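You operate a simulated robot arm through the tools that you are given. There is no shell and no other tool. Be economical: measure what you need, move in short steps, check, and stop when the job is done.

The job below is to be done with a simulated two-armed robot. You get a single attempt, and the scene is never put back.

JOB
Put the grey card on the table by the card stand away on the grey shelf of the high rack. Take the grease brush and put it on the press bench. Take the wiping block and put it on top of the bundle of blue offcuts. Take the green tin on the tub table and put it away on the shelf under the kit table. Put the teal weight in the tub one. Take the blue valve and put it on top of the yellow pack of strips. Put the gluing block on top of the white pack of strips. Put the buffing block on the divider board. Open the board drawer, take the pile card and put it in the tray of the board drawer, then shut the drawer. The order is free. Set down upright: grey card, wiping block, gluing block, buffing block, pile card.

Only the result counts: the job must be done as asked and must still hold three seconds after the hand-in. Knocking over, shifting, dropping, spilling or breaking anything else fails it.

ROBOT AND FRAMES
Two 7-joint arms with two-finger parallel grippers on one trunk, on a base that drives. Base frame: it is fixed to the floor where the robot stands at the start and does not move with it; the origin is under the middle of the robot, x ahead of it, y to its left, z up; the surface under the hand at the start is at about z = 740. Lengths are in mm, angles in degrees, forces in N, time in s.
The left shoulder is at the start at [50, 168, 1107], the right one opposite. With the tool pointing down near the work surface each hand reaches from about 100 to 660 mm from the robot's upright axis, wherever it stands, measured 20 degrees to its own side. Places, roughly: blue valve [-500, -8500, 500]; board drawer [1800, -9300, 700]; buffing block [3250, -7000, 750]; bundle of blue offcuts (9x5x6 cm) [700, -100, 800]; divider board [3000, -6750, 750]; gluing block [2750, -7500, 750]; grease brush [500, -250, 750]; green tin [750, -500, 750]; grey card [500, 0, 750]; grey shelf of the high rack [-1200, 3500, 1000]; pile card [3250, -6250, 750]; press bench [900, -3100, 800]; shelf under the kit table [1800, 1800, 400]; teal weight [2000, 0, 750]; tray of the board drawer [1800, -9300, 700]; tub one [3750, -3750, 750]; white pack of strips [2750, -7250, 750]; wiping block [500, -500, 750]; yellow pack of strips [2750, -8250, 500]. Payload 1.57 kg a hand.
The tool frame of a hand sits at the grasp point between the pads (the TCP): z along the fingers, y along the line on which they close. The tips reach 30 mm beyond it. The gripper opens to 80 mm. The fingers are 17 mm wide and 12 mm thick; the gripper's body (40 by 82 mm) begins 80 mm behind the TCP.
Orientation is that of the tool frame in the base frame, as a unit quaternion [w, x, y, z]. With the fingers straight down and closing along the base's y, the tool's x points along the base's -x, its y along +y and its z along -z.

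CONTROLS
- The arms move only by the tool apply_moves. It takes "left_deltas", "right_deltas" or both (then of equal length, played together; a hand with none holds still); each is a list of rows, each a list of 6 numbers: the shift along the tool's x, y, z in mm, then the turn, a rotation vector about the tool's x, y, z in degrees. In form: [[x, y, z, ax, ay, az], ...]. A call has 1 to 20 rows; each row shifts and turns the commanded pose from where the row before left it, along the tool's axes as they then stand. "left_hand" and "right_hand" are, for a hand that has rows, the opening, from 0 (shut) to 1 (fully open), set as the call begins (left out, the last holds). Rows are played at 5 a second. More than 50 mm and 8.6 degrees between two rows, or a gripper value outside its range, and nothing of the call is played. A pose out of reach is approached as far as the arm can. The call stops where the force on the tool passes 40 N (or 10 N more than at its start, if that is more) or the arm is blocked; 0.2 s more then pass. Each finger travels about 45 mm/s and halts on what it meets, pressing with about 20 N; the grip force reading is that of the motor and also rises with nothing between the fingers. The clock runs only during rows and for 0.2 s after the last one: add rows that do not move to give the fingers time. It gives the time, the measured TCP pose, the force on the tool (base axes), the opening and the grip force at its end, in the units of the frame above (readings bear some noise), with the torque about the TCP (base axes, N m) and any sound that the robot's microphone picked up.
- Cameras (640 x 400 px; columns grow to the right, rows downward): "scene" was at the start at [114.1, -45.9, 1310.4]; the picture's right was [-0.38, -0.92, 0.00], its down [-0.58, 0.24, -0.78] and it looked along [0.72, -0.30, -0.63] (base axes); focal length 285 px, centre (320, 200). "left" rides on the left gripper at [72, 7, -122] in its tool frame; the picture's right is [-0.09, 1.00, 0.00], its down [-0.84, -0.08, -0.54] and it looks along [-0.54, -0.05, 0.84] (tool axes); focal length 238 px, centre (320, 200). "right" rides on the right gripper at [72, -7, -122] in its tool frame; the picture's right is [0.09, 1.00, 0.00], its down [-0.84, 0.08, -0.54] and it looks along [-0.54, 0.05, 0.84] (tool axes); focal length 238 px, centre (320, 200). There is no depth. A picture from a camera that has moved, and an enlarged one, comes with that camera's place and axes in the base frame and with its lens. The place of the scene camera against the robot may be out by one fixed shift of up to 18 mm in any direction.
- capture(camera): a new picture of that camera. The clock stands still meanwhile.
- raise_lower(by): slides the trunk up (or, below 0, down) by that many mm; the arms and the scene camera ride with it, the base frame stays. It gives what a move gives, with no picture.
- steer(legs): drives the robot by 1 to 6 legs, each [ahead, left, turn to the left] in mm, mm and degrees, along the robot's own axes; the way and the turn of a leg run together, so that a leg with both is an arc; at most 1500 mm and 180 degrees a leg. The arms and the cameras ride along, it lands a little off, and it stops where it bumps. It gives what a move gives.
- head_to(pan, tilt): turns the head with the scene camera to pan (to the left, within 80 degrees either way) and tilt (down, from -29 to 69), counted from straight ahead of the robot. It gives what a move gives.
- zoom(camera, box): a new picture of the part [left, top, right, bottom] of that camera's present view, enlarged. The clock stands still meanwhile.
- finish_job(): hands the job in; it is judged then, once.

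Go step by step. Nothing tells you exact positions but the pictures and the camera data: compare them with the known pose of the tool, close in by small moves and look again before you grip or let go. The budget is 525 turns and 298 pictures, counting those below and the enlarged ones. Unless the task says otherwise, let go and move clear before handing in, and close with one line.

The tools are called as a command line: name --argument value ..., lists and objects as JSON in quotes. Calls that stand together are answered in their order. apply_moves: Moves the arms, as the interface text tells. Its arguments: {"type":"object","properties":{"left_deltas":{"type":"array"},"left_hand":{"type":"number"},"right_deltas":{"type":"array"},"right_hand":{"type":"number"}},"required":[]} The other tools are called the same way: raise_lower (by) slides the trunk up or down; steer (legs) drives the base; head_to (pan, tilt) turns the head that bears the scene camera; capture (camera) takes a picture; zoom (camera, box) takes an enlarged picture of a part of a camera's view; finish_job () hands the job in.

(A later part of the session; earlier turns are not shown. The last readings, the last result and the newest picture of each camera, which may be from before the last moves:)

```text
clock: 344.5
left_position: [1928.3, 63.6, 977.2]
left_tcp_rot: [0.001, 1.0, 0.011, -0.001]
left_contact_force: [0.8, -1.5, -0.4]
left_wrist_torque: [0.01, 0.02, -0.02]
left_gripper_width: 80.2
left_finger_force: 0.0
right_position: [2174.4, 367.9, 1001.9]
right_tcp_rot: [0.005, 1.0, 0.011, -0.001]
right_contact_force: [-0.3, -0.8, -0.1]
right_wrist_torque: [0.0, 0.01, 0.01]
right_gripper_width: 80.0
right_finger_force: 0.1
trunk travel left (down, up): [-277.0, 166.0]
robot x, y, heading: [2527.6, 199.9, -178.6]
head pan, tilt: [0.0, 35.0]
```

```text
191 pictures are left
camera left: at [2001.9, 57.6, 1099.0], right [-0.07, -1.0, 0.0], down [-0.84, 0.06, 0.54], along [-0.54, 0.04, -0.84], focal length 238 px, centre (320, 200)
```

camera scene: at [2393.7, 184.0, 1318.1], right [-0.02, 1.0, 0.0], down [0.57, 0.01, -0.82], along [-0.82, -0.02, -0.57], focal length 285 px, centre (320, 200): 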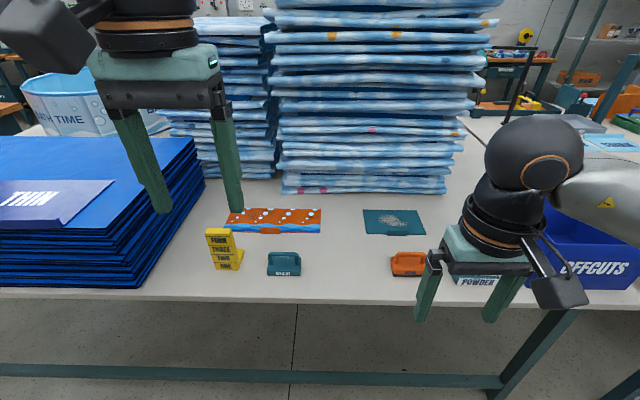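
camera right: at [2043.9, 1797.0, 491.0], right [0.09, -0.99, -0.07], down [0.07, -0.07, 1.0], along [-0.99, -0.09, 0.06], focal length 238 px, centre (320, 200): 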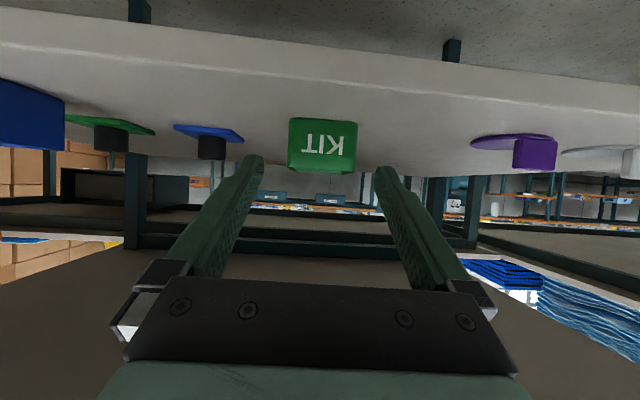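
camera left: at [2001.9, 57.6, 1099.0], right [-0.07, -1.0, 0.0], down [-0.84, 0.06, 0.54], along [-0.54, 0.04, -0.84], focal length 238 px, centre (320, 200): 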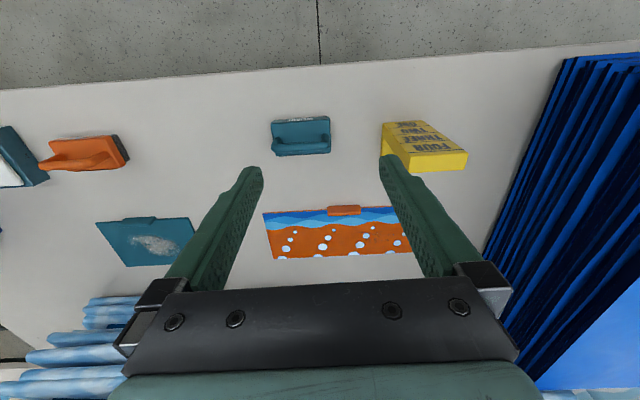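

The weight's handle bar is at about (1888, 91). I'll centre over it and turn the left hand 90°.

apply_moves --left_deltas '[[-40, -27, 0, 0, 0, 0], [0, 0, 0, 0, 0, -8.5], [0, 0, 0, 0, 0, -8.5], [0, 0, 0, 0, 0, -8.5], [0, 0, 0, 0, 0, -8.5], [0, 0, 0, 0, 0, -8.5], [0, 0, 0, 0, 0, -8.5], [0, 0, 0, 0, 0, -8.5], [0, 0, 0, 0, 0, -8.5], [0, 0, 0, 0, 0, -8.5], [0, 0, 20, 0, 0, -8.5], [0, 0, 40, 0, 0, -3.7]]'

capture --camera "left"

```text
clock: 347.1
left_position: [1916.9, 73.3, 914.3]
left_tcp_rot: [0.001, 0.706, 0.708, 0.001]
left_contact_force: [0.2, 0.2, 0.8]
left_wrist_torque: [0.0, -0.02, 0.02]
left_gripper_width: 79.8
left_finger_force: 0.1
left hand out of reach, approached as far as the arm can: row 1
right_position: [2174.2, 369.0, 1001.5]
right_tcp_rot: [0.004, 1.0, 0.011, -0.001]
right_contact_force: [0.4, 0.0, 0.3]
right_wrist_torque: [0.0, 0.01, 0.03]
right_gripper_width: 80.1
right_finger_force: 0.0
trunk travel left (down, up): [-277.0, 166.0]
robot x, y, heading: [2528.5, 201.2, -178.8]
head pan, tilt: [0.0, 35.0]
```

```text
190 pictures are left
camera left: at [1923.5, 143.5, 1037.1], right [1.0, -0.09, 0.0], down [-0.07, -0.84, 0.54], along [-0.05, -0.54, -0.84], focal length 238 px, centre (320, 200)
```

left: 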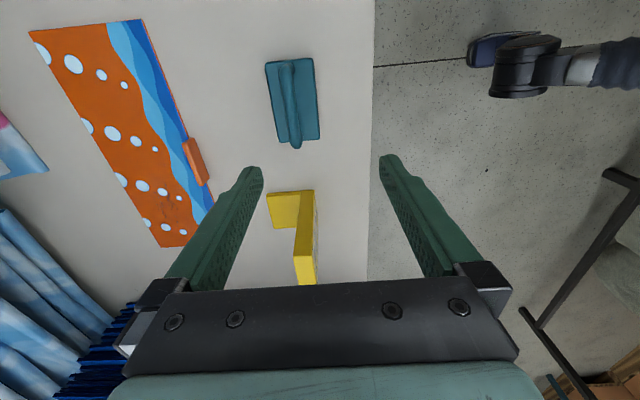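

Reach is short; I'll step the base ahead 100 and re-centre.

steer --legs '[[100, 0, 0]]'

apply_moves --left_deltas '[[12, 37, 0, 0, 0, 0], [12, 37, 0, 0, 0, 0], [0, 0, 30, 0, 0, 0]]'

capture --camera "left"

```text
clock: 348.2
left_position: [1816.3, 70.8, 915.1]
left_tcp_rot: [0.001, 0.707, 0.707, -0.001]
left_contact_force: [-0.1, -0.3, 0.7]
left_wrist_torque: [-0.01, -0.01, 0.0]
left_gripper_width: 80.0
left_finger_force: 0.0
right_position: [2074.5, 366.0, 1000.6]
right_tcp_rot: [0.004, 1.0, 0.012, -0.001]
right_contact_force: [-0.4, -0.8, 0.1]
right_wrist_torque: [0.01, 0.03, -0.01]
right_gripper_width: 79.9
right_finger_force: 0.0
trunk travel left (down, up): [-277.0, 166.0]
robot x, y, heading: [2425.7, 199.7, -178.7]
head pan, tilt: [0.0, 35.0]
```

```text
clock: 349.0
left_position: [1891.1, 94.5, 884.4]
left_tcp_rot: [0.001, 0.706, 0.708, 0.0]
left_contact_force: [-0.7, -1.4, 0.2]
left_wrist_torque: [-0.01, -0.01, 0.01]
left_gripper_width: 79.9
left_finger_force: 0.1
left hand out of reach, approached as far as the arm can: row 1
right_position: [2075.4, 365.6, 1000.4]
right_tcp_rot: [0.004, 1.0, 0.011, -0.001]
right_contact_force: [0.7, -0.3, 0.1]
right_wrist_torque: [0.0, 0.04, -0.02]
right_gripper_width: 80.2
right_finger_force: 0.0
trunk travel left (down, up): [-277.0, 166.0]
robot x, y, heading: [2425.9, 197.2, -178.9]
head pan, tilt: [0.0, 35.0]
```

```text
189 pictures are left
camera left: at [1898.1, 165.6, 1006.3], right [1.0, -0.09, 0.0], down [-0.08, -0.84, 0.54], along [-0.05, -0.54, -0.84], focal length 238 px, centre (320, 200)
```

left: 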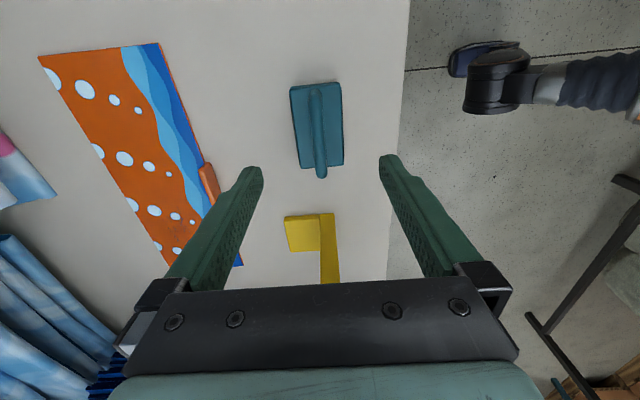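

apply_moves --left_deltas '[[4, -2, 35, 0, 0, 0], [0, 0, 35, 0, 0, 0], [0, 0, 30, 0, 0, 0], [0, 0, 0, 0, 0, 0]]'

capture --camera "left"

```text
clock: 350.0
left_position: [1888.3, 97.7, 785.3]
left_tcp_rot: [0.001, 0.707, 0.707, 0.0]
left_contact_force: [0.3, 1.0, -0.4]
left_wrist_torque: [-0.01, 0.01, -0.01]
left_gripper_width: 79.6
left_finger_force: 0.1
right_position: [2075.0, 366.5, 1000.8]
right_tcp_rot: [0.005, 1.0, 0.011, -0.001]
right_contact_force: [1.1, -0.2, -0.5]
right_wrist_torque: [-0.01, -0.02, 0.02]
right_gripper_width: 79.8
right_finger_force: 0.0
trunk travel left (down, up): [-277.0, 166.0]
robot x, y, heading: [2429.1, 197.9, -178.7]
head pan, tilt: [0.0, 35.0]
```

```text
188 pictures are left
camera left: at [1896.2, 169.0, 907.8], right [1.0, -0.09, 0.0], down [-0.08, -0.84, 0.54], along [-0.05, -0.54, -0.84], focal length 238 px, centre (320, 200)
```

left: 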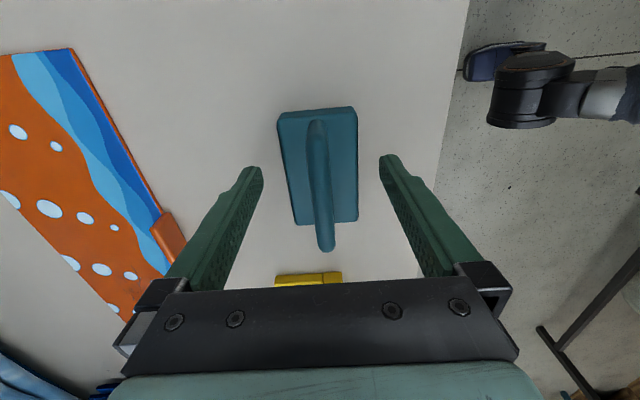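

Centred; a few mm lower for a good hold on the body, then grip and lift.

apply_moves --left_deltas '[[0, 0, 8, 0, 0, 0], [0, 0, 0, 0, 0, 0]]'

apply_moves --left_hand 0 --left_deltas '[[0, 0, 0, 0, 0, 0], [0, 0, 0, 0, 0, 0], [0, 0, 0, 0, 0, 0], [0, 0, 0, 0, 0, 0], [0, 0, 0, 0, 0, 0], [0, 0, -20, 0, 0, 0], [0, 0, -40, 0, 0, 0], [0, 0, -40, 0, 0, 0]]'

capture --camera "left"

```text
clock: 350.6
left_position: [1889.0, 97.7, 777.0]
left_tcp_rot: [0.002, 0.707, 0.707, 0.0]
left_contact_force: [0.0, 0.5, 1.0]
left_wrist_torque: [0.01, 0.02, -0.03]
left_gripper_width: 80.0
left_finger_force: 0.0
right_position: [2076.0, 367.1, 1001.1]
right_tcp_rot: [0.005, 1.0, 0.012, -0.001]
right_contact_force: [0.4, -1.1, 0.1]
right_wrist_torque: [0.03, 0.0, 0.01]
right_gripper_width: 80.1
right_finger_force: 0.0
trunk travel left (down, up): [-277.0, 166.0]
robot x, y, heading: [2429.1, 198.2, -178.6]
head pan, tilt: [0.0, 35.0]
```

```text
clock: 352.4
left_position: [1888.4, 96.8, 879.2]
left_tcp_rot: [0.001, 0.707, 0.707, 0.0]
left_contact_force: [-0.2, 0.7, -7.1]
left_wrist_torque: [0.02, -0.02, -0.02]
left_gripper_width: 49.6
left_finger_force: 19.4
right_position: [2074.8, 365.9, 1000.3]
right_tcp_rot: [0.005, 1.0, 0.011, -0.001]
right_contact_force: [0.5, -0.8, 0.2]
right_wrist_torque: [0.01, 0.01, -0.01]
right_gripper_width: 79.9
right_finger_force: 0.0
trunk travel left (down, up): [-277.0, 166.0]
robot x, y, heading: [2427.8, 199.2, -179.0]
head pan, tilt: [0.0, 35.0]
```

```text
187 pictures are left
camera left: at [1895.8, 168.5, 999.8], right [1.0, -0.09, 0.0], down [-0.08, -0.84, 0.54], along [-0.05, -0.54, -0.84], focal length 238 px, centre (320, 200)
```

left: 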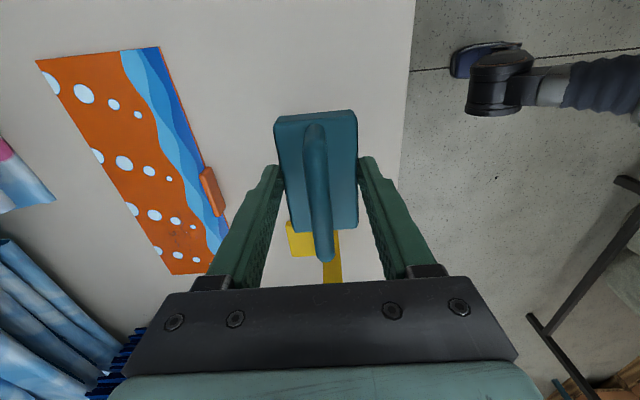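

The weight (~0.7 kg) is held. I'll raise it, back off, turn south and drive to tub one.

apply_moves --left_deltas '[[0, 0, -40, 0, 0, 0], [0, 0, -40, 0, 0, 0], [0, 0, -40, 0, 0, 0], [0, 0, -40, 0, 0, 0], [0, 0, -40, 0, 0, 0]]'

steer --legs '[[-250, 0, 0], [0, 0, 89], [1500, 0, 0], [1500, 0, 0], [900, 0, 0], [0, 0, 90]]'

head_to --pan -15 --tilt 25

capture --camera "scene"

```text
clock: 353.6
left_position: [1888.6, 99.7, 1078.5]
left_tcp_rot: [0.001, 0.708, 0.707, 0.0]
left_contact_force: [0.9, -0.1, -6.4]
left_wrist_torque: [0.05, 0.05, 0.0]
left_gripper_width: 50.0
left_finger_force: 20.0
right_position: [2076.0, 366.3, 1000.6]
right_tcp_rot: [0.005, 1.0, 0.011, -0.001]
right_contact_force: [-0.3, 0.4, -0.1]
right_wrist_torque: [-0.03, -0.01, 0.04]
right_gripper_width: 80.1
right_finger_force: 0.0
trunk travel left (down, up): [-277.0, 166.0]
robot x, y, heading: [2424.1, 199.7, -178.6]
head pan, tilt: [0.0, 35.0]
```

```text
clock: 381.4
left_position: [3141.4, -3629.5, 1076.9]
left_tcp_rot: [-0.001, -0.689, 0.725, 0.001]
left_contact_force: [0.5, 0.3, -6.3]
left_wrist_torque: [-0.08, 0.0, 0.0]
left_gripper_width: 50.1
left_finger_force: 19.7
right_position: [2940.8, -3888.5, 1001.7]
right_tcp_rot: [0.001, 0.015, 1.0, 0.005]
right_contact_force: [-0.1, 0.1, -0.1]
right_wrist_torque: [0.01, -0.02, -0.02]
right_gripper_width: 80.0
right_finger_force: 0.0
trunk travel left (down, up): [-277.0, 166.0]
robot x, y, heading: [2597.5, -3705.3, -1.7]
head pan, tilt: [0.0, 35.0]
```

```text
clock: 382.2
left_position: [3142.2, -3631.0, 1077.3]
left_tcp_rot: [0.001, -0.689, 0.725, 0.001]
left_contact_force: [0.3, -0.2, -7.0]
left_wrist_torque: [-0.03, -0.03, 0.02]
left_gripper_width: 49.9
left_finger_force: 20.0
right_position: [2941.3, -3888.9, 1001.2]
right_tcp_rot: [0.001, 0.015, 1.0, 0.005]
right_contact_force: [1.1, 0.4, 0.2]
right_wrist_torque: [-0.02, -0.03, 0.0]
right_gripper_width: 80.0
right_finger_force: 0.0
trunk travel left (down, up): [-277.0, 166.0]
robot x, y, heading: [2594.9, -3704.0, -1.9]
head pan, tilt: [-15.0, 25.0]
```

```text
186 pictures are left
camera scene: at [2721.4, -3742.3, 1333.8], right [-0.29, -0.96, 0.0], down [-0.41, 0.12, -0.91], along [0.87, -0.26, -0.42], focal length 285 px, centre (320, 200)
```

scene: 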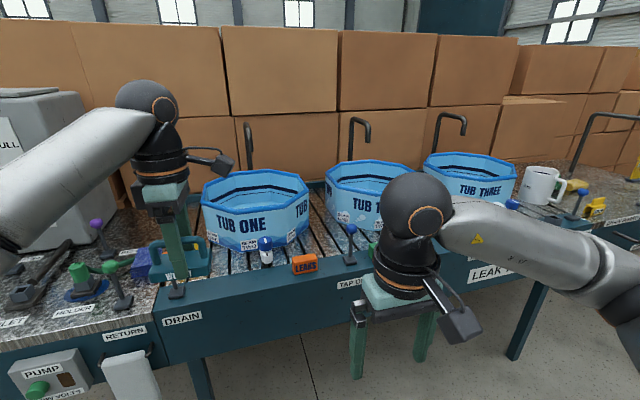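

Tub one's centre is near (3750, -3770), its rim around z 890. I'll drive up in front of it with the weight held high above.

steer --legs '[[0, -160, 1.9], [400, 0, 0]]'

head_to --pan 5 --tilt 35

capture --camera "scene"

capture --camera "left"

```text
clock: 386.4
left_position: [3536.7, -3770.9, 1077.2]
left_tcp_rot: [0.0, -0.702, 0.713, 0.001]
left_contact_force: [0.2, 0.2, -6.4]
left_wrist_torque: [-0.02, 0.0, 0.0]
left_gripper_width: 50.0
left_finger_force: 20.0
right_position: [3344.0, -4036.5, 1000.2]
right_tcp_rot: [0.001, -0.002, 1.0, 0.005]
right_contact_force: [0.0, 0.1, -0.5]
right_wrist_torque: [0.02, 0.01, -0.02]
right_gripper_width: 79.8
right_finger_force: 0.1
trunk travel left (down, up): [-277.0, 166.0]
robot x, y, heading: [2993.6, -3858.7, 0.0]
head pan, tilt: [-15.0, 25.0]
```

```text
clock: 387.2
left_position: [3536.1, -3771.3, 1077.9]
left_tcp_rot: [0.0, -0.701, 0.713, 0.001]
left_contact_force: [0.2, -0.4, -5.9]
left_wrist_torque: [-0.05, 0.03, 0.02]
left_gripper_width: 50.2
left_finger_force: 20.3
right_position: [3345.7, -4035.6, 1000.5]
right_tcp_rot: [0.002, -0.003, 1.0, 0.004]
right_contact_force: [0.5, -0.7, 0.7]
right_wrist_torque: [0.0, 0.0, -0.02]
right_gripper_width: 79.8
right_finger_force: 0.1
trunk travel left (down, up): [-277.0, 166.0]
robot x, y, heading: [2993.9, -3860.6, 0.4]
head pan, tilt: [5.0, 35.0]
```

```text
185 pictures are left
camera scene: at [3118.2, -3865.4, 1318.1], right [0.09, -1.0, 0.0], down [-0.57, -0.05, -0.82], along [0.82, 0.07, -0.57], focal length 285 px, centre (320, 200)
```

scene: 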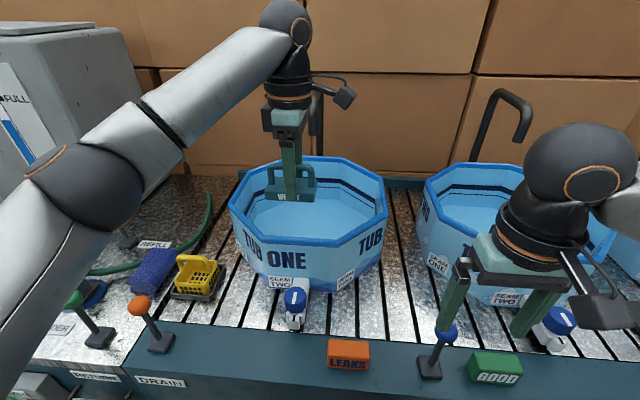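

```text
184 pictures are left
camera left: at [3529.0, -3844.0, 1199.1], right [-0.99, 0.11, 0.0], down [0.09, 0.83, 0.54], along [0.06, 0.54, -0.84], focal length 238 px, centre (320, 200)
```

left: 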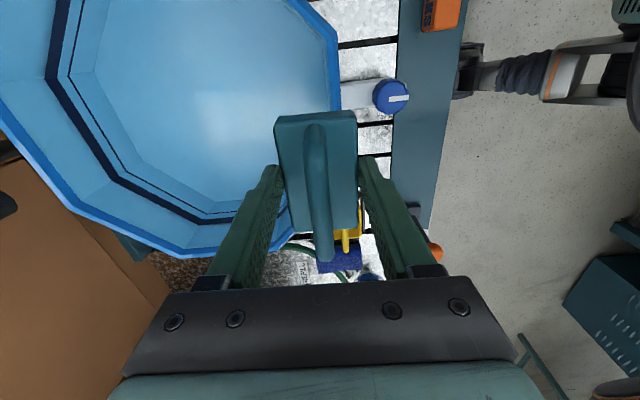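

I'll step another 80 mm ahead and bring the weight over the tub's middle.

steer --legs '[[80, 0, 0]]'

apply_moves --left_deltas '[[12, -45, 0, 0, 0, -1], [12, -40, 0, 0, 0, 0], [0, 0, 0, 0, 0, 0]]'

capture --camera "left"

capture --camera "scene"

```text
clock: 388.2
left_position: [3616.7, -3770.9, 1077.3]
left_tcp_rot: [0.001, -0.701, 0.713, 0.001]
left_contact_force: [0.0, 0.3, -6.6]
left_wrist_torque: [-0.05, -0.01, 0.0]
left_gripper_width: 49.7
left_finger_force: 19.4
right_position: [3426.2, -4036.1, 1001.0]
right_tcp_rot: [0.0, -0.003, 1.0, 0.005]
right_contact_force: [0.8, 0.6, 0.3]
right_wrist_torque: [-0.03, -0.02, -0.02]
right_gripper_width: 80.1
right_finger_force: 0.1
trunk travel left (down, up): [-277.0, 166.0]
robot x, y, heading: [3074.7, -3861.5, 0.5]
head pan, tilt: [5.0, 35.0]
```

```text
clock: 389.0
left_position: [3654.4, -3782.5, 1076.4]
left_tcp_rot: [0.0, -0.706, 0.708, 0.002]
left_contact_force: [0.2, 0.1, -7.4]
left_wrist_torque: [-0.04, 0.02, 0.03]
left_gripper_width: 49.8
left_finger_force: 19.8
left hand out of reach, approached as far as the arm can: row 1, 2
right_position: [3424.7, -4035.6, 1001.3]
right_tcp_rot: [0.001, -0.003, 1.0, 0.005]
right_contact_force: [-0.5, -1.4, -0.7]
right_wrist_torque: [0.01, -0.02, 0.04]
right_gripper_width: 79.7
right_finger_force: 0.1
trunk travel left (down, up): [-277.0, 166.0]
robot x, y, heading: [3072.8, -3858.8, 0.4]
head pan, tilt: [5.0, 35.0]
```

```text
183 pictures are left
camera left: at [3648.8, -3855.9, 1197.6], right [-1.0, 0.09, 0.0], down [0.08, 0.84, 0.54], along [0.05, 0.54, -0.84], focal length 238 px, centre (320, 200)
```

left: 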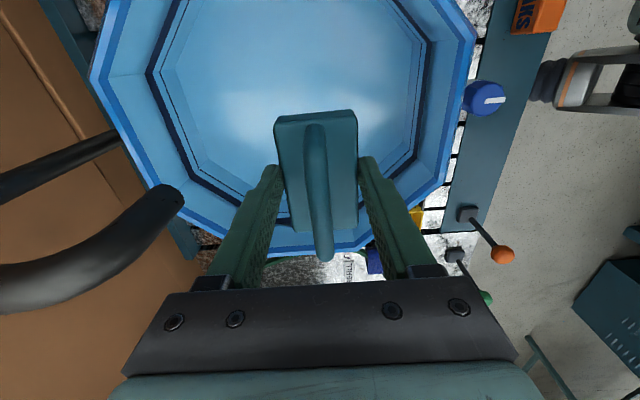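

```text
182 pictures are left
camera scene: at [3198.1, -3865.3, 1318.1], right [0.09, -1.0, 0.0], down [-0.57, -0.05, -0.82], along [0.82, 0.08, -0.57], focal length 285 px, centre (320, 200)
```

scene: 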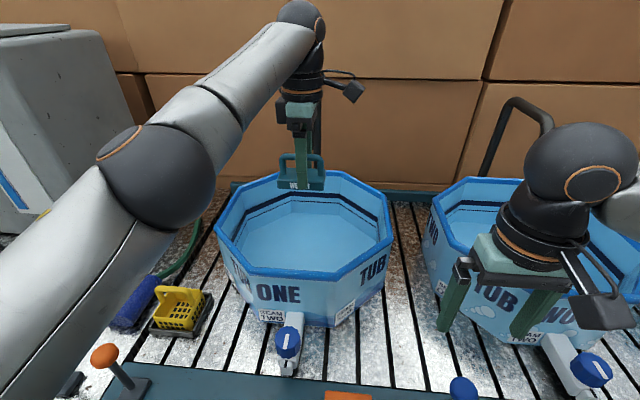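

Tub centre is about (3698, -3766); the weight at (3654, -3782) is well inside and short of the tap. Lowering.

apply_moves --left_deltas '[[0, 0, 45, 0, 0, 0], [0, 0, 45, 0, 0, 0], [0, 0, 45, 0, 0, 0], [0, 0, 40, 0, 0, 0], [0, 0, 0, 0, 0, 0]]'

capture --camera "left"

capture --camera "scene"

```text
clock: 390.2
left_position: [3654.7, -3781.7, 900.5]
left_tcp_rot: [0.0, -0.707, 0.707, 0.001]
left_contact_force: [-0.4, 1.1, -7.1]
left_wrist_torque: [-0.03, 0.03, 0.0]
left_gripper_width: 49.7
left_finger_force: 20.7
right_position: [3424.2, -4035.5, 1000.8]
right_tcp_rot: [-0.001, -0.003, 1.0, 0.004]
right_contact_force: [-0.2, -0.7, 0.2]
right_wrist_torque: [-0.01, -0.01, 0.0]
right_gripper_width: 80.1
right_finger_force: 0.1
trunk travel left (down, up): [-277.0, 166.0]
robot x, y, heading: [3077.5, -3860.2, 0.4]
head pan, tilt: [5.0, 35.0]
```

```text
181 pictures are left
camera left: at [3648.7, -3854.7, 1022.6], right [-1.0, 0.09, 0.0], down [0.08, 0.84, 0.54], along [0.05, 0.54, -0.84], focal length 238 px, centre (320, 200)
```

left: 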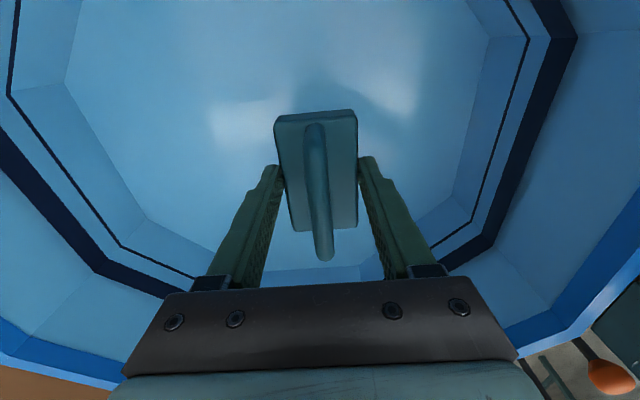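

```text
180 pictures are left
camera scene: at [3198.2, -3865.0, 1318.1], right [0.09, -1.0, 0.0], down [-0.57, -0.05, -0.82], along [0.82, 0.08, -0.57], focal length 285 px, centre (320, 200)
```

scene: 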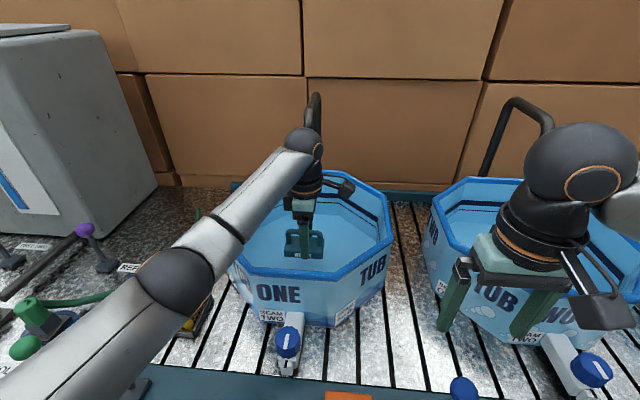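

apply_moves --left_deltas '[[0, 0, 30, 0, 0, 0], [0, 0, 20, 0, 0, 0], [0, 0, 6, 0, 0, 0], [0, 0, 4, 0, 0, 0], [0, 0, 4, 0, 0, 0], [0, 0, 4, 0, 0, 0], [0, 0, 4, 0, 0, 0], [0, 0, 4, 0, 0, 0], [0, 0, 4, 0, 0, 0], [0, 0, 0, 0, 0, 0]]'

```text
clock: 391.9
left_position: [3655.5, -3783.1, 837.5]
left_tcp_rot: [0.003, -0.706, 0.708, -0.002]
left_contact_force: [-9.1, 3.1, 14.5]
left_wrist_torque: [0.19, 0.93, -0.02]
left_gripper_width: 50.0
left_finger_force: 20.4
right_position: [3423.1, -4036.2, 1001.5]
right_tcp_rot: [0.003, -0.003, 1.0, 0.003]
right_contact_force: [0.1, -1.1, -0.1]
right_wrist_torque: [0.02, -0.03, -0.02]
right_gripper_width: 80.2
right_finger_force: 0.1
trunk travel left (down, up): [-277.0, 166.0]
robot x, y, heading: [3074.4, -3857.8, 0.3]
head pan, tilt: [5.0, 35.0]
stopped in row 8 (left hand): the force on the tool passed its limit at 43 N (the readings are from after the stop); the commanded pose is now the measured one
```

capture --camera "left"

zoom --camera "scene" --box '[210, 150, 410, 330]'

```text
179 pictures are left
camera left: at [3647.5, -3855.7, 959.9], right [-1.0, 0.09, -0.01], down [0.07, 0.84, 0.54], along [0.06, 0.54, -0.84], focal length 238 px, centre (320, 200)
```

left: 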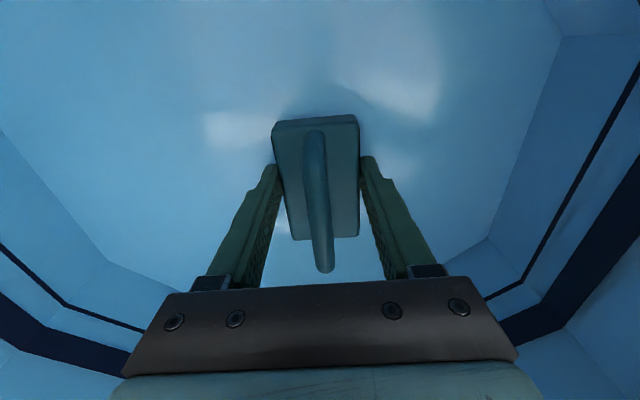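

```text
2.22 times, centred on (310, 240) of scene
camera zoom: at [3195.4, -3865.1, 1318.2], right [0.09, -1.0, 0.0], down [-0.57, -0.05, -0.82], along [0.82, 0.08, -0.57], focal length 634 px, centre (342, 111)
```

zoom: 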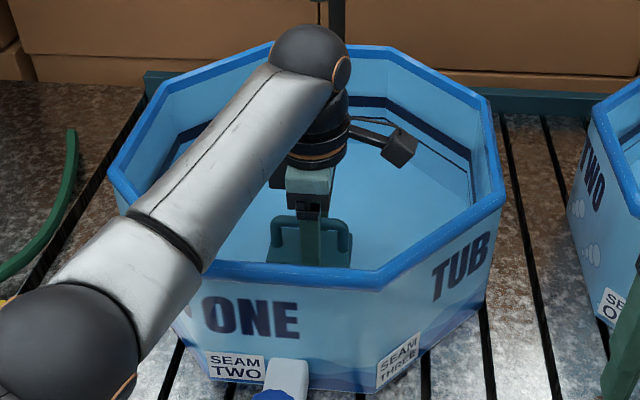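

The weight is on the tub's floor. Releasing and lifting out.

apply_moves --left_hand 0.9 --left_deltas '[[0, 0, -1, 0, 0, 0], [0, 0, 0, 0, 0, 0], [0, 0, 0, 0, 0, 0], [0, 0, 0, 0, 0, 0], [0, 0, -20, 0, 0, 0], [0, 0, -40, 0, 0, 0], [0, 0, -45, 0, 0, 0], [0, 0, -45, 0, 0, 0], [0, 0, -45, 0, 0, 0], [0, 0, -45, 0, 0, 0]]'

capture --camera "scene"

```text
clock: 394.1
left_position: [3653.8, -3784.2, 1077.5]
left_tcp_rot: [0.003, -0.706, 0.708, -0.003]
left_contact_force: [-0.1, -0.2, -0.1]
left_wrist_torque: [0.01, -0.03, -0.01]
left_gripper_width: 72.0
left_finger_force: 0.0
right_position: [3423.7, -4036.4, 1000.3]
right_tcp_rot: [0.001, -0.003, 1.0, 0.004]
right_contact_force: [-0.1, -0.3, 0.0]
right_wrist_torque: [0.0, 0.0, 0.04]
right_gripper_width: 80.1
right_finger_force: 0.1
trunk travel left (down, up): [-277.0, 166.0]
robot x, y, heading: [3076.1, -3859.1, 0.2]
head pan, tilt: [5.0, 35.0]
```

```text
177 pictures are left
camera scene: at [3196.8, -3865.7, 1318.2], right [0.09, -1.0, 0.0], down [-0.57, -0.05, -0.82], along [0.82, 0.08, -0.57], focal length 285 px, centre (320, 200)
```

scene: 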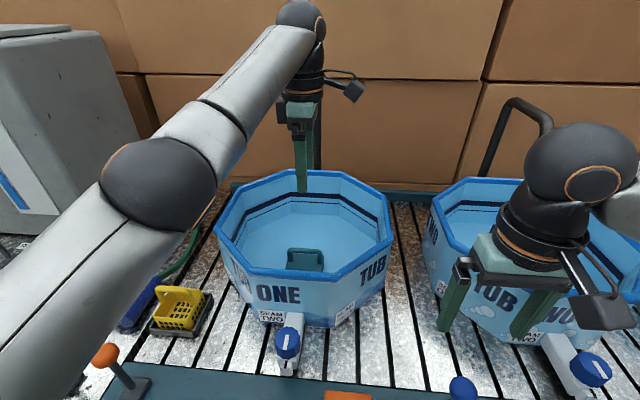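

The weight is in tub one. Backing off, restoring the left hand, and turning south to look at the next area.

steer --legs '[[-450, 0, 0]]'

apply_moves --left_deltas '[[0, 30, 0, 0, 0, 8.5], [0, 0, 0, 0, 0, 8.5], [0, 0, 0, 0, 0, 8.5], [0, 0, 0, 0, 0, 8.5], [0, 0, 0, 0, 0, 8.5], [0, 0, 0, 0, 0, 8.5], [0, 0, 0, 0, 0, 8.5], [0, 0, 0, 0, 0, 8.5], [0, 0, 0, 0, 0, 8.5], [0, 0, 0, 0, 0, 8.5], [45, 20, 0, 0, 0, 4], [45, 20, 0, 0, 0, 0], [45, 20, 0, 0, 0, 0], [45, 20, 0, 0, 0, 0]]'

steer --legs '[[0, 0, -90], [800, 0, 0]]'

head_to --pan 0 --tilt 15

capture --camera "scene"

```text
clock: 396.8
left_position: [3203.7, -3785.5, 1077.4]
left_tcp_rot: [-0.002, 0.709, -0.705, 0.003]
left_contact_force: [0.1, 0.6, 0.8]
left_wrist_torque: [0.02, -0.04, 0.0]
left_gripper_width: 72.2
left_finger_force: 0.0
right_position: [2975.9, -4036.4, 1001.0]
right_tcp_rot: [0.001, -0.005, 1.0, 0.004]
right_contact_force: [0.0, -0.2, 0.5]
right_wrist_torque: [-0.01, 0.01, 0.0]
right_gripper_width: 80.0
right_finger_force: 0.0
trunk travel left (down, up): [-277.0, 166.0]
robot x, y, heading: [2629.0, -3866.9, 0.5]
head pan, tilt: [5.0, 35.0]
```

```text
clock: 399.8
left_position: [2990.3, -3710.8, 1074.9]
left_tcp_rot: [0.004, -0.012, 1.0, 0.0]
left_contact_force: [-0.3, -0.5, 0.8]
left_wrist_torque: [0.03, 0.01, 0.03]
left_gripper_width: 71.8
left_finger_force: 0.1
right_position: [2974.8, -4037.3, 1001.0]
right_tcp_rot: [0.001, -0.005, 1.0, 0.005]
right_contact_force: [-1.1, -1.7, -0.2]
right_wrist_torque: [-0.03, 0.02, 0.02]
right_gripper_width: 80.2
right_finger_force: 0.1
trunk travel left (down, up): [-277.0, 166.0]
robot x, y, heading: [2628.3, -3863.5, 0.6]
head pan, tilt: [5.0, 35.0]
```

```text
clock: 407.9
left_position: [2782.8, -5030.8, 1074.6]
left_tcp_rot: [0.003, 0.701, 0.713, -0.004]
left_contact_force: [-0.2, 0.4, -0.1]
left_wrist_torque: [0.0, -0.03, 0.01]
left_gripper_width: 71.9
left_finger_force: 0.1
right_position: [2456.4, -5012.9, 1000.4]
right_tcp_rot: [0.003, 0.704, 0.71, 0.002]
right_contact_force: [0.1, -0.1, 0.3]
right_wrist_torque: [0.01, -0.02, -0.02]
right_gripper_width: 80.2
right_finger_force: 0.1
trunk travel left (down, up): [-277.0, 166.0]
robot x, y, heading: [2629.7, -4666.6, -89.6]
head pan, tilt: [5.0, 35.0]
```

```text
clock: 408.8
left_position: [2781.3, -5030.5, 1075.0]
left_tcp_rot: [0.003, 0.701, 0.713, -0.004]
left_contact_force: [0.3, 0.8, -0.1]
left_wrist_torque: [-0.01, 0.03, -0.01]
left_gripper_width: 72.0
left_finger_force: 0.0
right_position: [2456.0, -5013.1, 1000.4]
right_tcp_rot: [0.004, 0.705, 0.71, 0.002]
right_contact_force: [0.1, 0.1, -0.2]
right_wrist_torque: [0.05, -0.01, 0.0]
right_gripper_width: 80.1
right_finger_force: 0.1
trunk travel left (down, up): [-277.0, 166.0]
robot x, y, heading: [2630.0, -4664.5, -89.7]
head pan, tilt: [0.0, 15.0]
```

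```text
176 pictures are left
camera scene: at [2626.5, -4809.9, 1350.1], right [-1.0, -0.01, 0.0], down [0.0, 0.26, -0.97], along [0.01, -0.97, -0.26], focal length 285 px, centre (320, 200)
```

scene: 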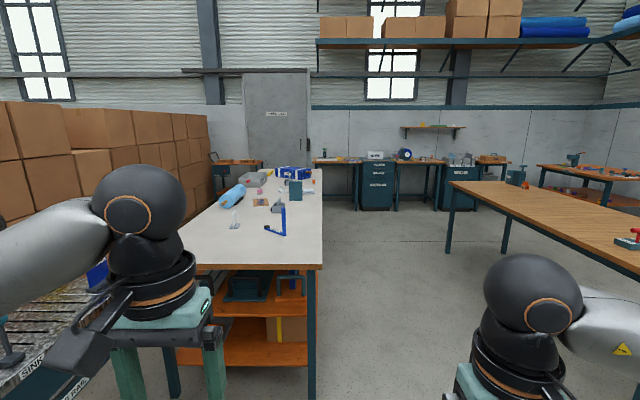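

A long white table stands ahead (west edge x ≈ 2626, from y ≈ -5970 south). I'll go along its west side and face it.

steer --legs '[[0, -500, 0], [1500, 0, 0], [200, 0, 0], [0, 0, 90]]'

head_to --pan -10 --tilt 25

capture --camera "scene"

```text
clock: 425.7
left_position: [2525.7, -6216.1, 1074.7]
left_tcp_rot: [0.004, -0.015, 1.0, 0.0]
left_contact_force: [0.3, -0.8, 0.1]
left_wrist_torque: [-0.02, 0.01, 0.01]
left_gripper_width: 72.0
left_finger_force: 0.0
right_position: [2512.0, -6541.9, 1001.0]
right_tcp_rot: [0.0, -0.01, 1.0, 0.005]
right_contact_force: [-0.1, -0.4, 0.2]
right_wrist_torque: [0.0, -0.02, -0.02]
right_gripper_width: 80.1
right_finger_force: 0.0
trunk travel left (down, up): [-277.0, 166.0]
robot x, y, heading: [2159.7, -6373.7, 0.8]
head pan, tilt: [0.0, 15.0]
```

```text
clock: 426.4
left_position: [2524.9, -6215.6, 1074.8]
left_tcp_rot: [0.004, -0.016, 1.0, 0.0]
left_contact_force: [0.2, -0.6, -0.7]
left_wrist_torque: [0.02, 0.01, 0.0]
left_gripper_width: 72.1
left_finger_force: 0.0
right_position: [2511.8, -6542.3, 999.9]
right_tcp_rot: [0.0, -0.009, 1.0, 0.005]
right_contact_force: [0.4, 0.1, 0.0]
right_wrist_torque: [-0.02, -0.04, 0.0]
right_gripper_width: 80.3
right_finger_force: 0.1
trunk travel left (down, up): [-277.0, 166.0]
robot x, y, heading: [2160.2, -6370.8, 0.9]
head pan, tilt: [-10.0, 25.0]
```

```text
175 pictures are left
camera scene: at [2286.3, -6398.5, 1334.0], right [-0.16, -0.99, 0.0], down [-0.42, 0.07, -0.91], along [0.9, -0.14, -0.42], focal length 285 px, centre (320, 200)
```

scene: 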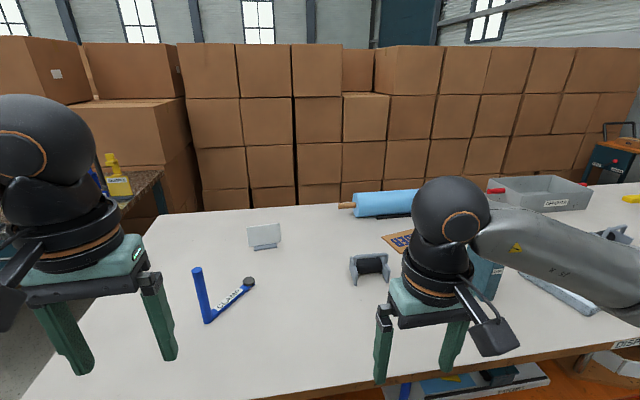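

The small card stand on this table near (3180, -6330) could be the pile card. I'll look left at the north end, and zoom at items.

zoom --camera "scene" --box '[180, 190, 440, 330]'

head_to --pan 50 --tilt 25

capture --camera "scene"

head_to --pan -50 --tilt 25

capture --camera "scene"

```text
2.46 times, centred on (310, 260) of scene
camera zoom: at [2286.3, -6398.5, 1334.0], right [-0.16, -0.99, 0.0], down [-0.42, 0.07, -0.91], along [0.9, -0.14, -0.42], focal length 702 px, centre (345, 52)
```

zoom: 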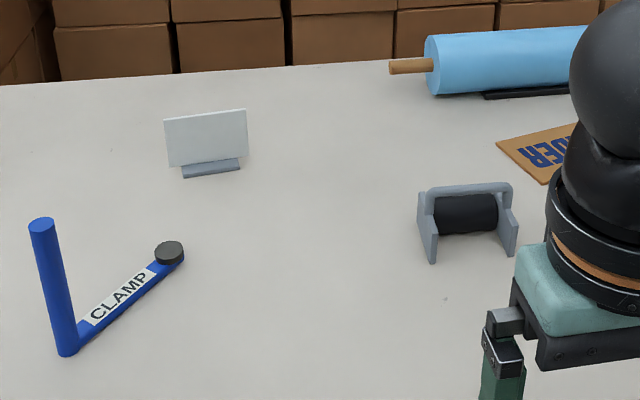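

```text
clock: 427.7
left_position: [2525.5, -6215.0, 1076.4]
left_tcp_rot: [0.003, -0.015, 1.0, 0.0]
left_contact_force: [-0.2, 0.1, -0.4]
left_wrist_torque: [0.02, 0.01, 0.04]
left_gripper_width: 72.0
left_finger_force: 0.1
right_position: [2511.9, -6543.2, 1001.9]
right_tcp_rot: [0.0, -0.01, 1.0, 0.004]
right_contact_force: [0.0, 0.2, 0.0]
right_wrist_torque: [0.01, 0.03, 0.05]
right_gripper_width: 79.8
right_finger_force: 0.0
trunk travel left (down, up): [-277.0, 166.0]
robot x, y, heading: [2161.8, -6373.0, 1.1]
head pan, tilt: [50.0, 25.0]
```

```text
173 pictures are left
camera scene: at [2253.3, -6312.6, 1333.9], right [0.78, -0.63, 0.0], down [-0.27, -0.33, -0.91], along [0.57, 0.7, -0.42], focal length 285 px, centre (320, 200)
```

scene: 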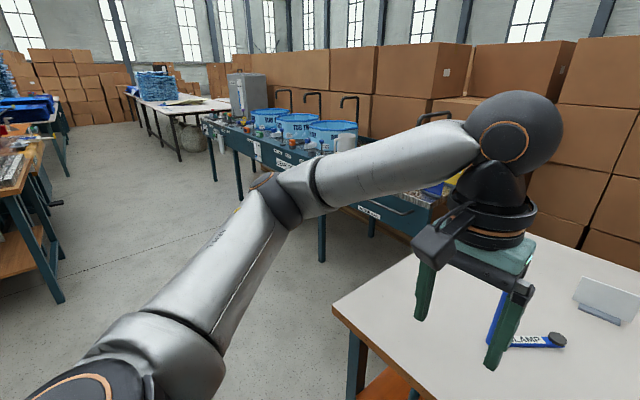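

```text
clock: 429.4
left_position: [2525.0, -6216.9, 1075.3]
left_tcp_rot: [0.005, -0.015, 1.0, 0.0]
left_contact_force: [-0.1, 0.2, -0.4]
left_wrist_torque: [0.0, -0.03, 0.01]
left_gripper_width: 72.0
left_finger_force: 0.1
right_position: [2511.9, -6541.5, 1000.7]
right_tcp_rot: [0.001, -0.01, 1.0, 0.004]
right_contact_force: [1.3, -0.9, 0.2]
right_wrist_torque: [0.02, -0.01, -0.02]
right_gripper_width: 79.9
right_finger_force: 0.0
trunk travel left (down, up): [-277.0, 166.0]
robot x, y, heading: [2162.4, -6371.0, 1.1]
head pan, tilt: [-50.0, 25.0]
```

```text
172 pictures are left
camera scene: at [2255.9, -6453.6, 1333.9], right [-0.75, -0.66, 0.0], down [-0.28, 0.32, -0.91], along [0.6, -0.68, -0.42], focal length 285 px, centre (320, 200)
```

scene: 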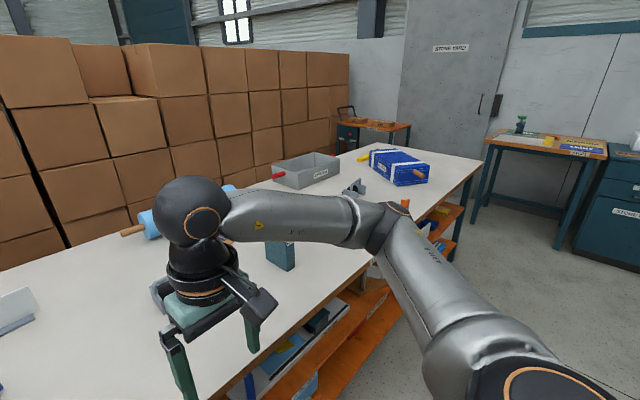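

The DRIVER/DIVIDER board lies on this table and the card near (3180, -6330). I'll slide south along the table to see the other items before planning.

steer --legs '[[0, -750, -1]]'

head_to --pan 0 --tilt 25

capture --camera "scene"

```text
clock: 436.5
left_position: [2536.1, -6972.8, 1074.8]
left_tcp_rot: [0.005, -0.009, 1.0, 0.0]
left_contact_force: [0.3, 0.5, 0.2]
left_wrist_torque: [0.01, 0.0, -0.01]
left_gripper_width: 72.2
left_finger_force: 0.1
right_position: [2517.4, -7299.9, 1001.8]
right_tcp_rot: [0.002, -0.003, 1.0, 0.005]
right_contact_force: [-0.1, 0.2, 1.1]
right_wrist_torque: [-0.03, 0.01, -0.01]
right_gripper_width: 80.2
right_finger_force: 0.1
trunk travel left (down, up): [-277.0, 166.0]
robot x, y, heading: [2166.2, -7122.6, 0.1]
head pan, tilt: [-50.0, 25.0]
```

```text
clock: 437.6
left_position: [2535.4, -6973.7, 1076.1]
left_tcp_rot: [0.004, -0.007, 1.0, 0.0]
left_contact_force: [0.2, 0.8, 0.2]
left_wrist_torque: [-0.01, -0.02, 0.02]
left_gripper_width: 71.9
left_finger_force: 0.1
right_position: [2518.2, -7299.4, 1001.1]
right_tcp_rot: [0.001, -0.003, 1.0, 0.005]
right_contact_force: [0.0, -0.6, -0.2]
right_wrist_torque: [0.01, -0.01, -0.04]
right_gripper_width: 79.9
right_finger_force: 0.1
trunk travel left (down, up): [-277.0, 166.0]
robot x, y, heading: [2168.9, -7122.1, 0.1]
head pan, tilt: [0.0, 25.0]
```

```text
171 pictures are left
camera scene: at [2295.9, -7136.5, 1333.9], right [0.0, -1.0, 0.0], down [-0.42, 0.0, -0.91], along [0.91, 0.0, -0.42], focal length 285 px, centre (320, 200)
```

scene: 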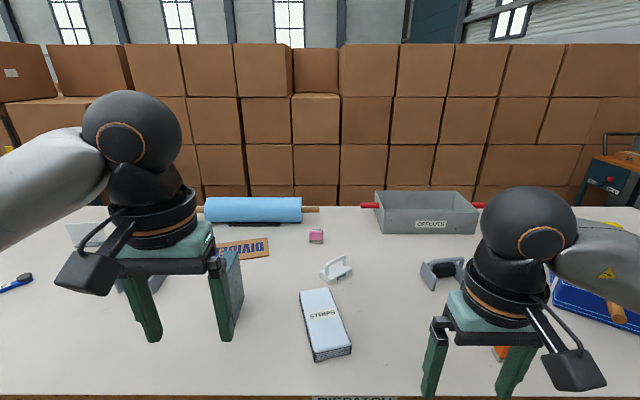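

zoom --camera "scene" --box '[200, 195, 480, 370]'

apply_moves --right_deltas '[[0, 0, -45, 0, 0, 0], [0, 0, -45, 0, 0, 0], [0, 0, -45, 0, 0, 0], [0, 0, -45, 0, 0, 0]]' --left_deltas '[[0, 0, -45, 0, 0, 0], [0, 0, -45, 0, 0, 0], [0, 0, 0, 0, 0, 0], [0, 0, 0, 0, 0, 0]]'

capture --camera "scene"

```text
2.29 times, centred on (340, 282) of scene
camera zoom: at [2295.9, -7136.5, 1333.9], right [0.0, -1.0, 0.0], down [-0.42, 0.0, -0.91], along [0.91, 0.0, -0.42], focal length 652 px, centre (274, 11)
```

zoom: 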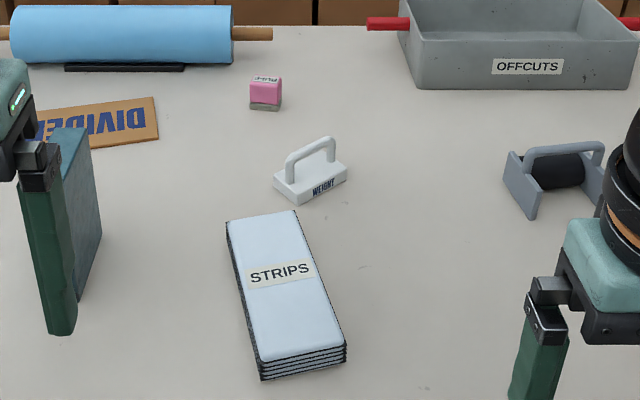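

```text
clock: 438.6
left_position: [2534.1, -6973.0, 1166.3]
left_tcp_rot: [0.005, -0.007, 1.0, 0.0]
left_contact_force: [-0.4, -0.3, 0.3]
left_wrist_torque: [0.04, 0.0, -0.04]
left_gripper_width: 71.9
left_finger_force: 0.1
right_position: [2516.5, -7300.3, 1181.1]
right_tcp_rot: [0.001, -0.003, 1.0, 0.005]
right_contact_force: [-0.3, -0.2, 0.0]
right_wrist_torque: [0.05, -0.04, -0.01]
right_gripper_width: 79.8
right_finger_force: 0.0
trunk travel left (down, up): [-277.0, 166.0]
robot x, y, heading: [2166.8, -7125.3, 0.1]
head pan, tilt: [0.0, 25.0]
```

```text
169 pictures are left
camera scene: at [2295.3, -7136.2, 1334.0], right [0.0, -1.0, 0.0], down [-0.42, 0.0, -0.91], along [0.91, 0.0, -0.42], focal length 285 px, centre (320, 200)
```

scene: 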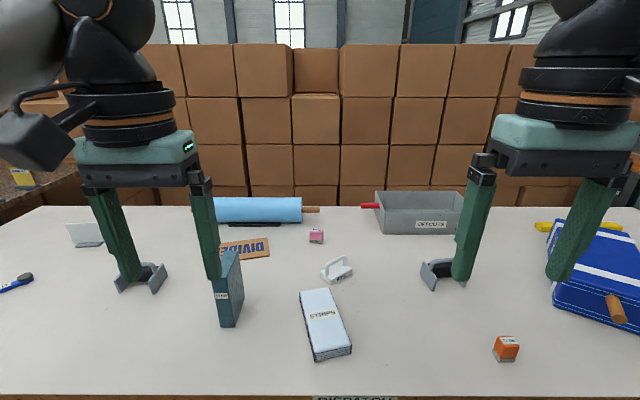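

The orange block (gluing) is at ≈(2729, -7543); the white STRIPS pack at ≈(2795, -7150); the pink block (buffing) at ≈(3220, -7120); the divider board at ≈(3160, -6865). I'll take the gluing block first with the right hand.

steer --legs '[[150, -300, 0]]'

apply_moves --right_deltas '[[-30, 25, 25, 0, 0, 0], [-30, 25, 25, 0, 0, 0], [0, 0, 45, 0, 0, 0], [0, 0, 45, 0, 0, 0], [0, 0, 45, 0, 0, 0], [0, 0, 45, 0, 0, 0]]'

capture --camera "right"

```text
clock: 441.9
left_position: [2686.6, -7271.3, 1166.1]
left_tcp_rot: [0.004, -0.008, 1.0, 0.0]
left_contact_force: [0.1, 0.1, -0.2]
left_wrist_torque: [-0.04, 0.0, -0.03]
left_gripper_width: 72.1
left_finger_force: 0.0
right_position: [2668.8, -7600.8, 1180.6]
right_tcp_rot: [0.001, -0.002, 1.0, 0.004]
right_contact_force: [0.9, 0.5, -0.8]
right_wrist_torque: [0.01, 0.01, 0.0]
right_gripper_width: 80.1
right_finger_force: 0.1
trunk travel left (down, up): [-277.0, 166.0]
robot x, y, heading: [2323.0, -7424.7, 0.2]
head pan, tilt: [0.0, 25.0]
```

```text
clock: 443.3
left_position: [2686.7, -7270.5, 1165.4]
left_tcp_rot: [0.004, -0.007, 1.0, 0.0]
left_contact_force: [0.6, 0.4, 0.0]
left_wrist_torque: [0.0, 0.01, 0.03]
left_gripper_width: 71.9
left_finger_force: 0.1
right_position: [2730.0, -7547.9, 952.1]
right_tcp_rot: [0.001, -0.003, 1.0, 0.004]
right_contact_force: [0.7, 0.7, -0.7]
right_wrist_torque: [0.04, 0.0, 0.01]
right_gripper_width: 80.0
right_finger_force: 0.1
trunk travel left (down, up): [-277.0, 166.0]
robot x, y, heading: [2317.0, -7426.3, 0.3]
head pan, tilt: [0.0, 25.0]
```

```text
168 pictures are left
camera right: at [2657.5, -7557.8, 1072.6], right [-0.1, 1.0, 0.01], down [0.83, 0.08, 0.55], along [0.54, 0.06, -0.84], focal length 238 px, centre (320, 200)
```

right: 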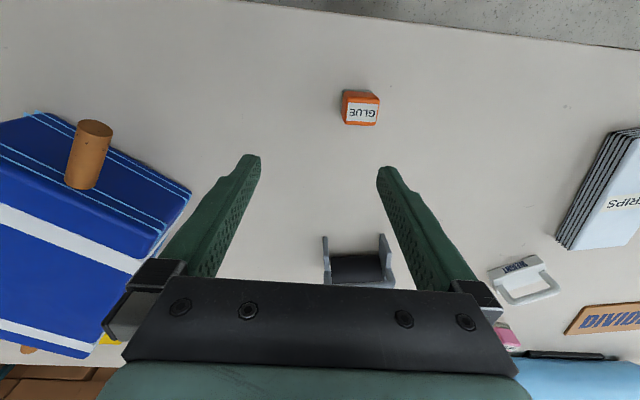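

apply_moves --right_deltas '[[6, 24, 20, 0, 0, 0], [6, 24, 30, 0, 0, 0], [0, 0, 40, 0, 0, 0]]'

capture --camera "right"

```text
clock: 444.1
left_position: [2686.6, -7271.7, 1165.7]
left_tcp_rot: [0.004, -0.008, 1.0, 0.001]
left_contact_force: [-0.9, -0.7, 0.3]
left_wrist_torque: [0.02, 0.03, 0.0]
left_gripper_width: 72.0
left_finger_force: 0.0
right_position: [2718.5, -7499.6, 862.4]
right_tcp_rot: [0.002, -0.002, 1.0, 0.005]
right_contact_force: [-0.1, -0.2, -0.3]
right_wrist_torque: [-0.01, -0.01, -0.03]
right_gripper_width: 79.7
right_finger_force: 0.0
trunk travel left (down, up): [-277.0, 166.0]
robot x, y, heading: [2319.7, -7422.3, 0.2]
head pan, tilt: [0.0, 25.0]
```

```text
167 pictures are left
camera right: at [2645.7, -7507.9, 983.3], right [-0.1, 1.0, 0.01], down [0.83, 0.08, 0.55], along [0.54, 0.06, -0.84], focal length 238 px, centre (320, 200)
```

right: 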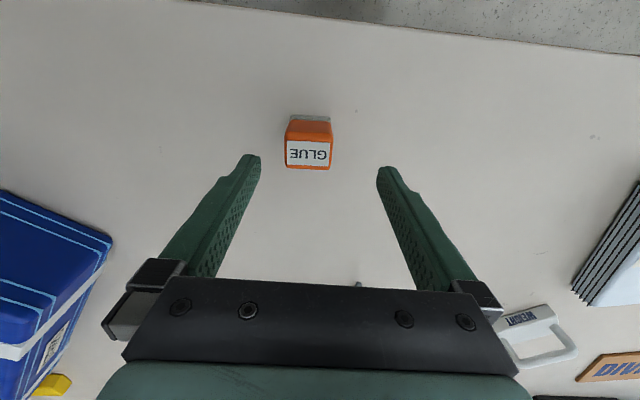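

apply_moves --right_deltas '[[-6, -8, 30, 0, 0, 0], [0, 0, 34, 0, 0, 0]]'

capture --camera "right"

```text
clock: 444.7
left_position: [2687.2, -7272.4, 1165.0]
left_tcp_rot: [0.004, -0.008, 1.0, 0.0]
left_contact_force: [0.3, 0.2, 0.3]
left_wrist_torque: [0.0, 0.03, 0.0]
left_gripper_width: 72.2
left_finger_force: 0.1
right_position: [2723.5, -7506.5, 810.3]
right_tcp_rot: [0.001, -0.001, 1.0, 0.004]
right_contact_force: [-8.8, -1.8, 12.5]
right_wrist_torque: [-0.63, 0.4, -0.45]
right_gripper_width: 79.7
right_finger_force: 0.1
trunk travel left (down, up): [-277.0, 166.0]
robot x, y, heading: [2322.6, -7422.6, 0.3]
head pan, tilt: [0.0, 25.0]
stopped in row 2 (right hand): the force on the tool passed its limit at 62 N (the readings are from after the stop); the commanded pose is now the measured one
```

```text
166 pictures are left
camera right: at [2651.6, -7515.6, 931.2], right [-0.1, 1.0, 0.01], down [0.84, 0.08, 0.54], along [0.54, 0.06, -0.84], focal length 238 px, centre (320, 200)
```

right: 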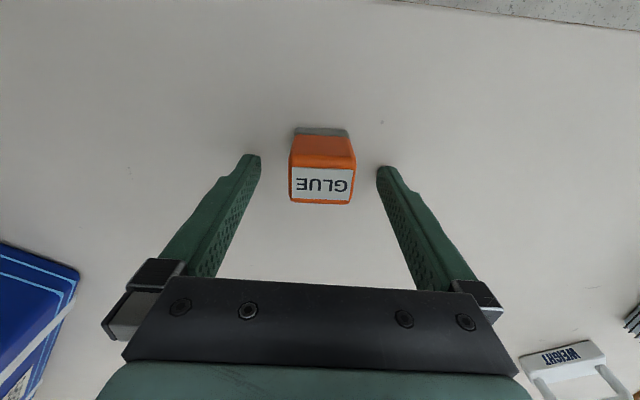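

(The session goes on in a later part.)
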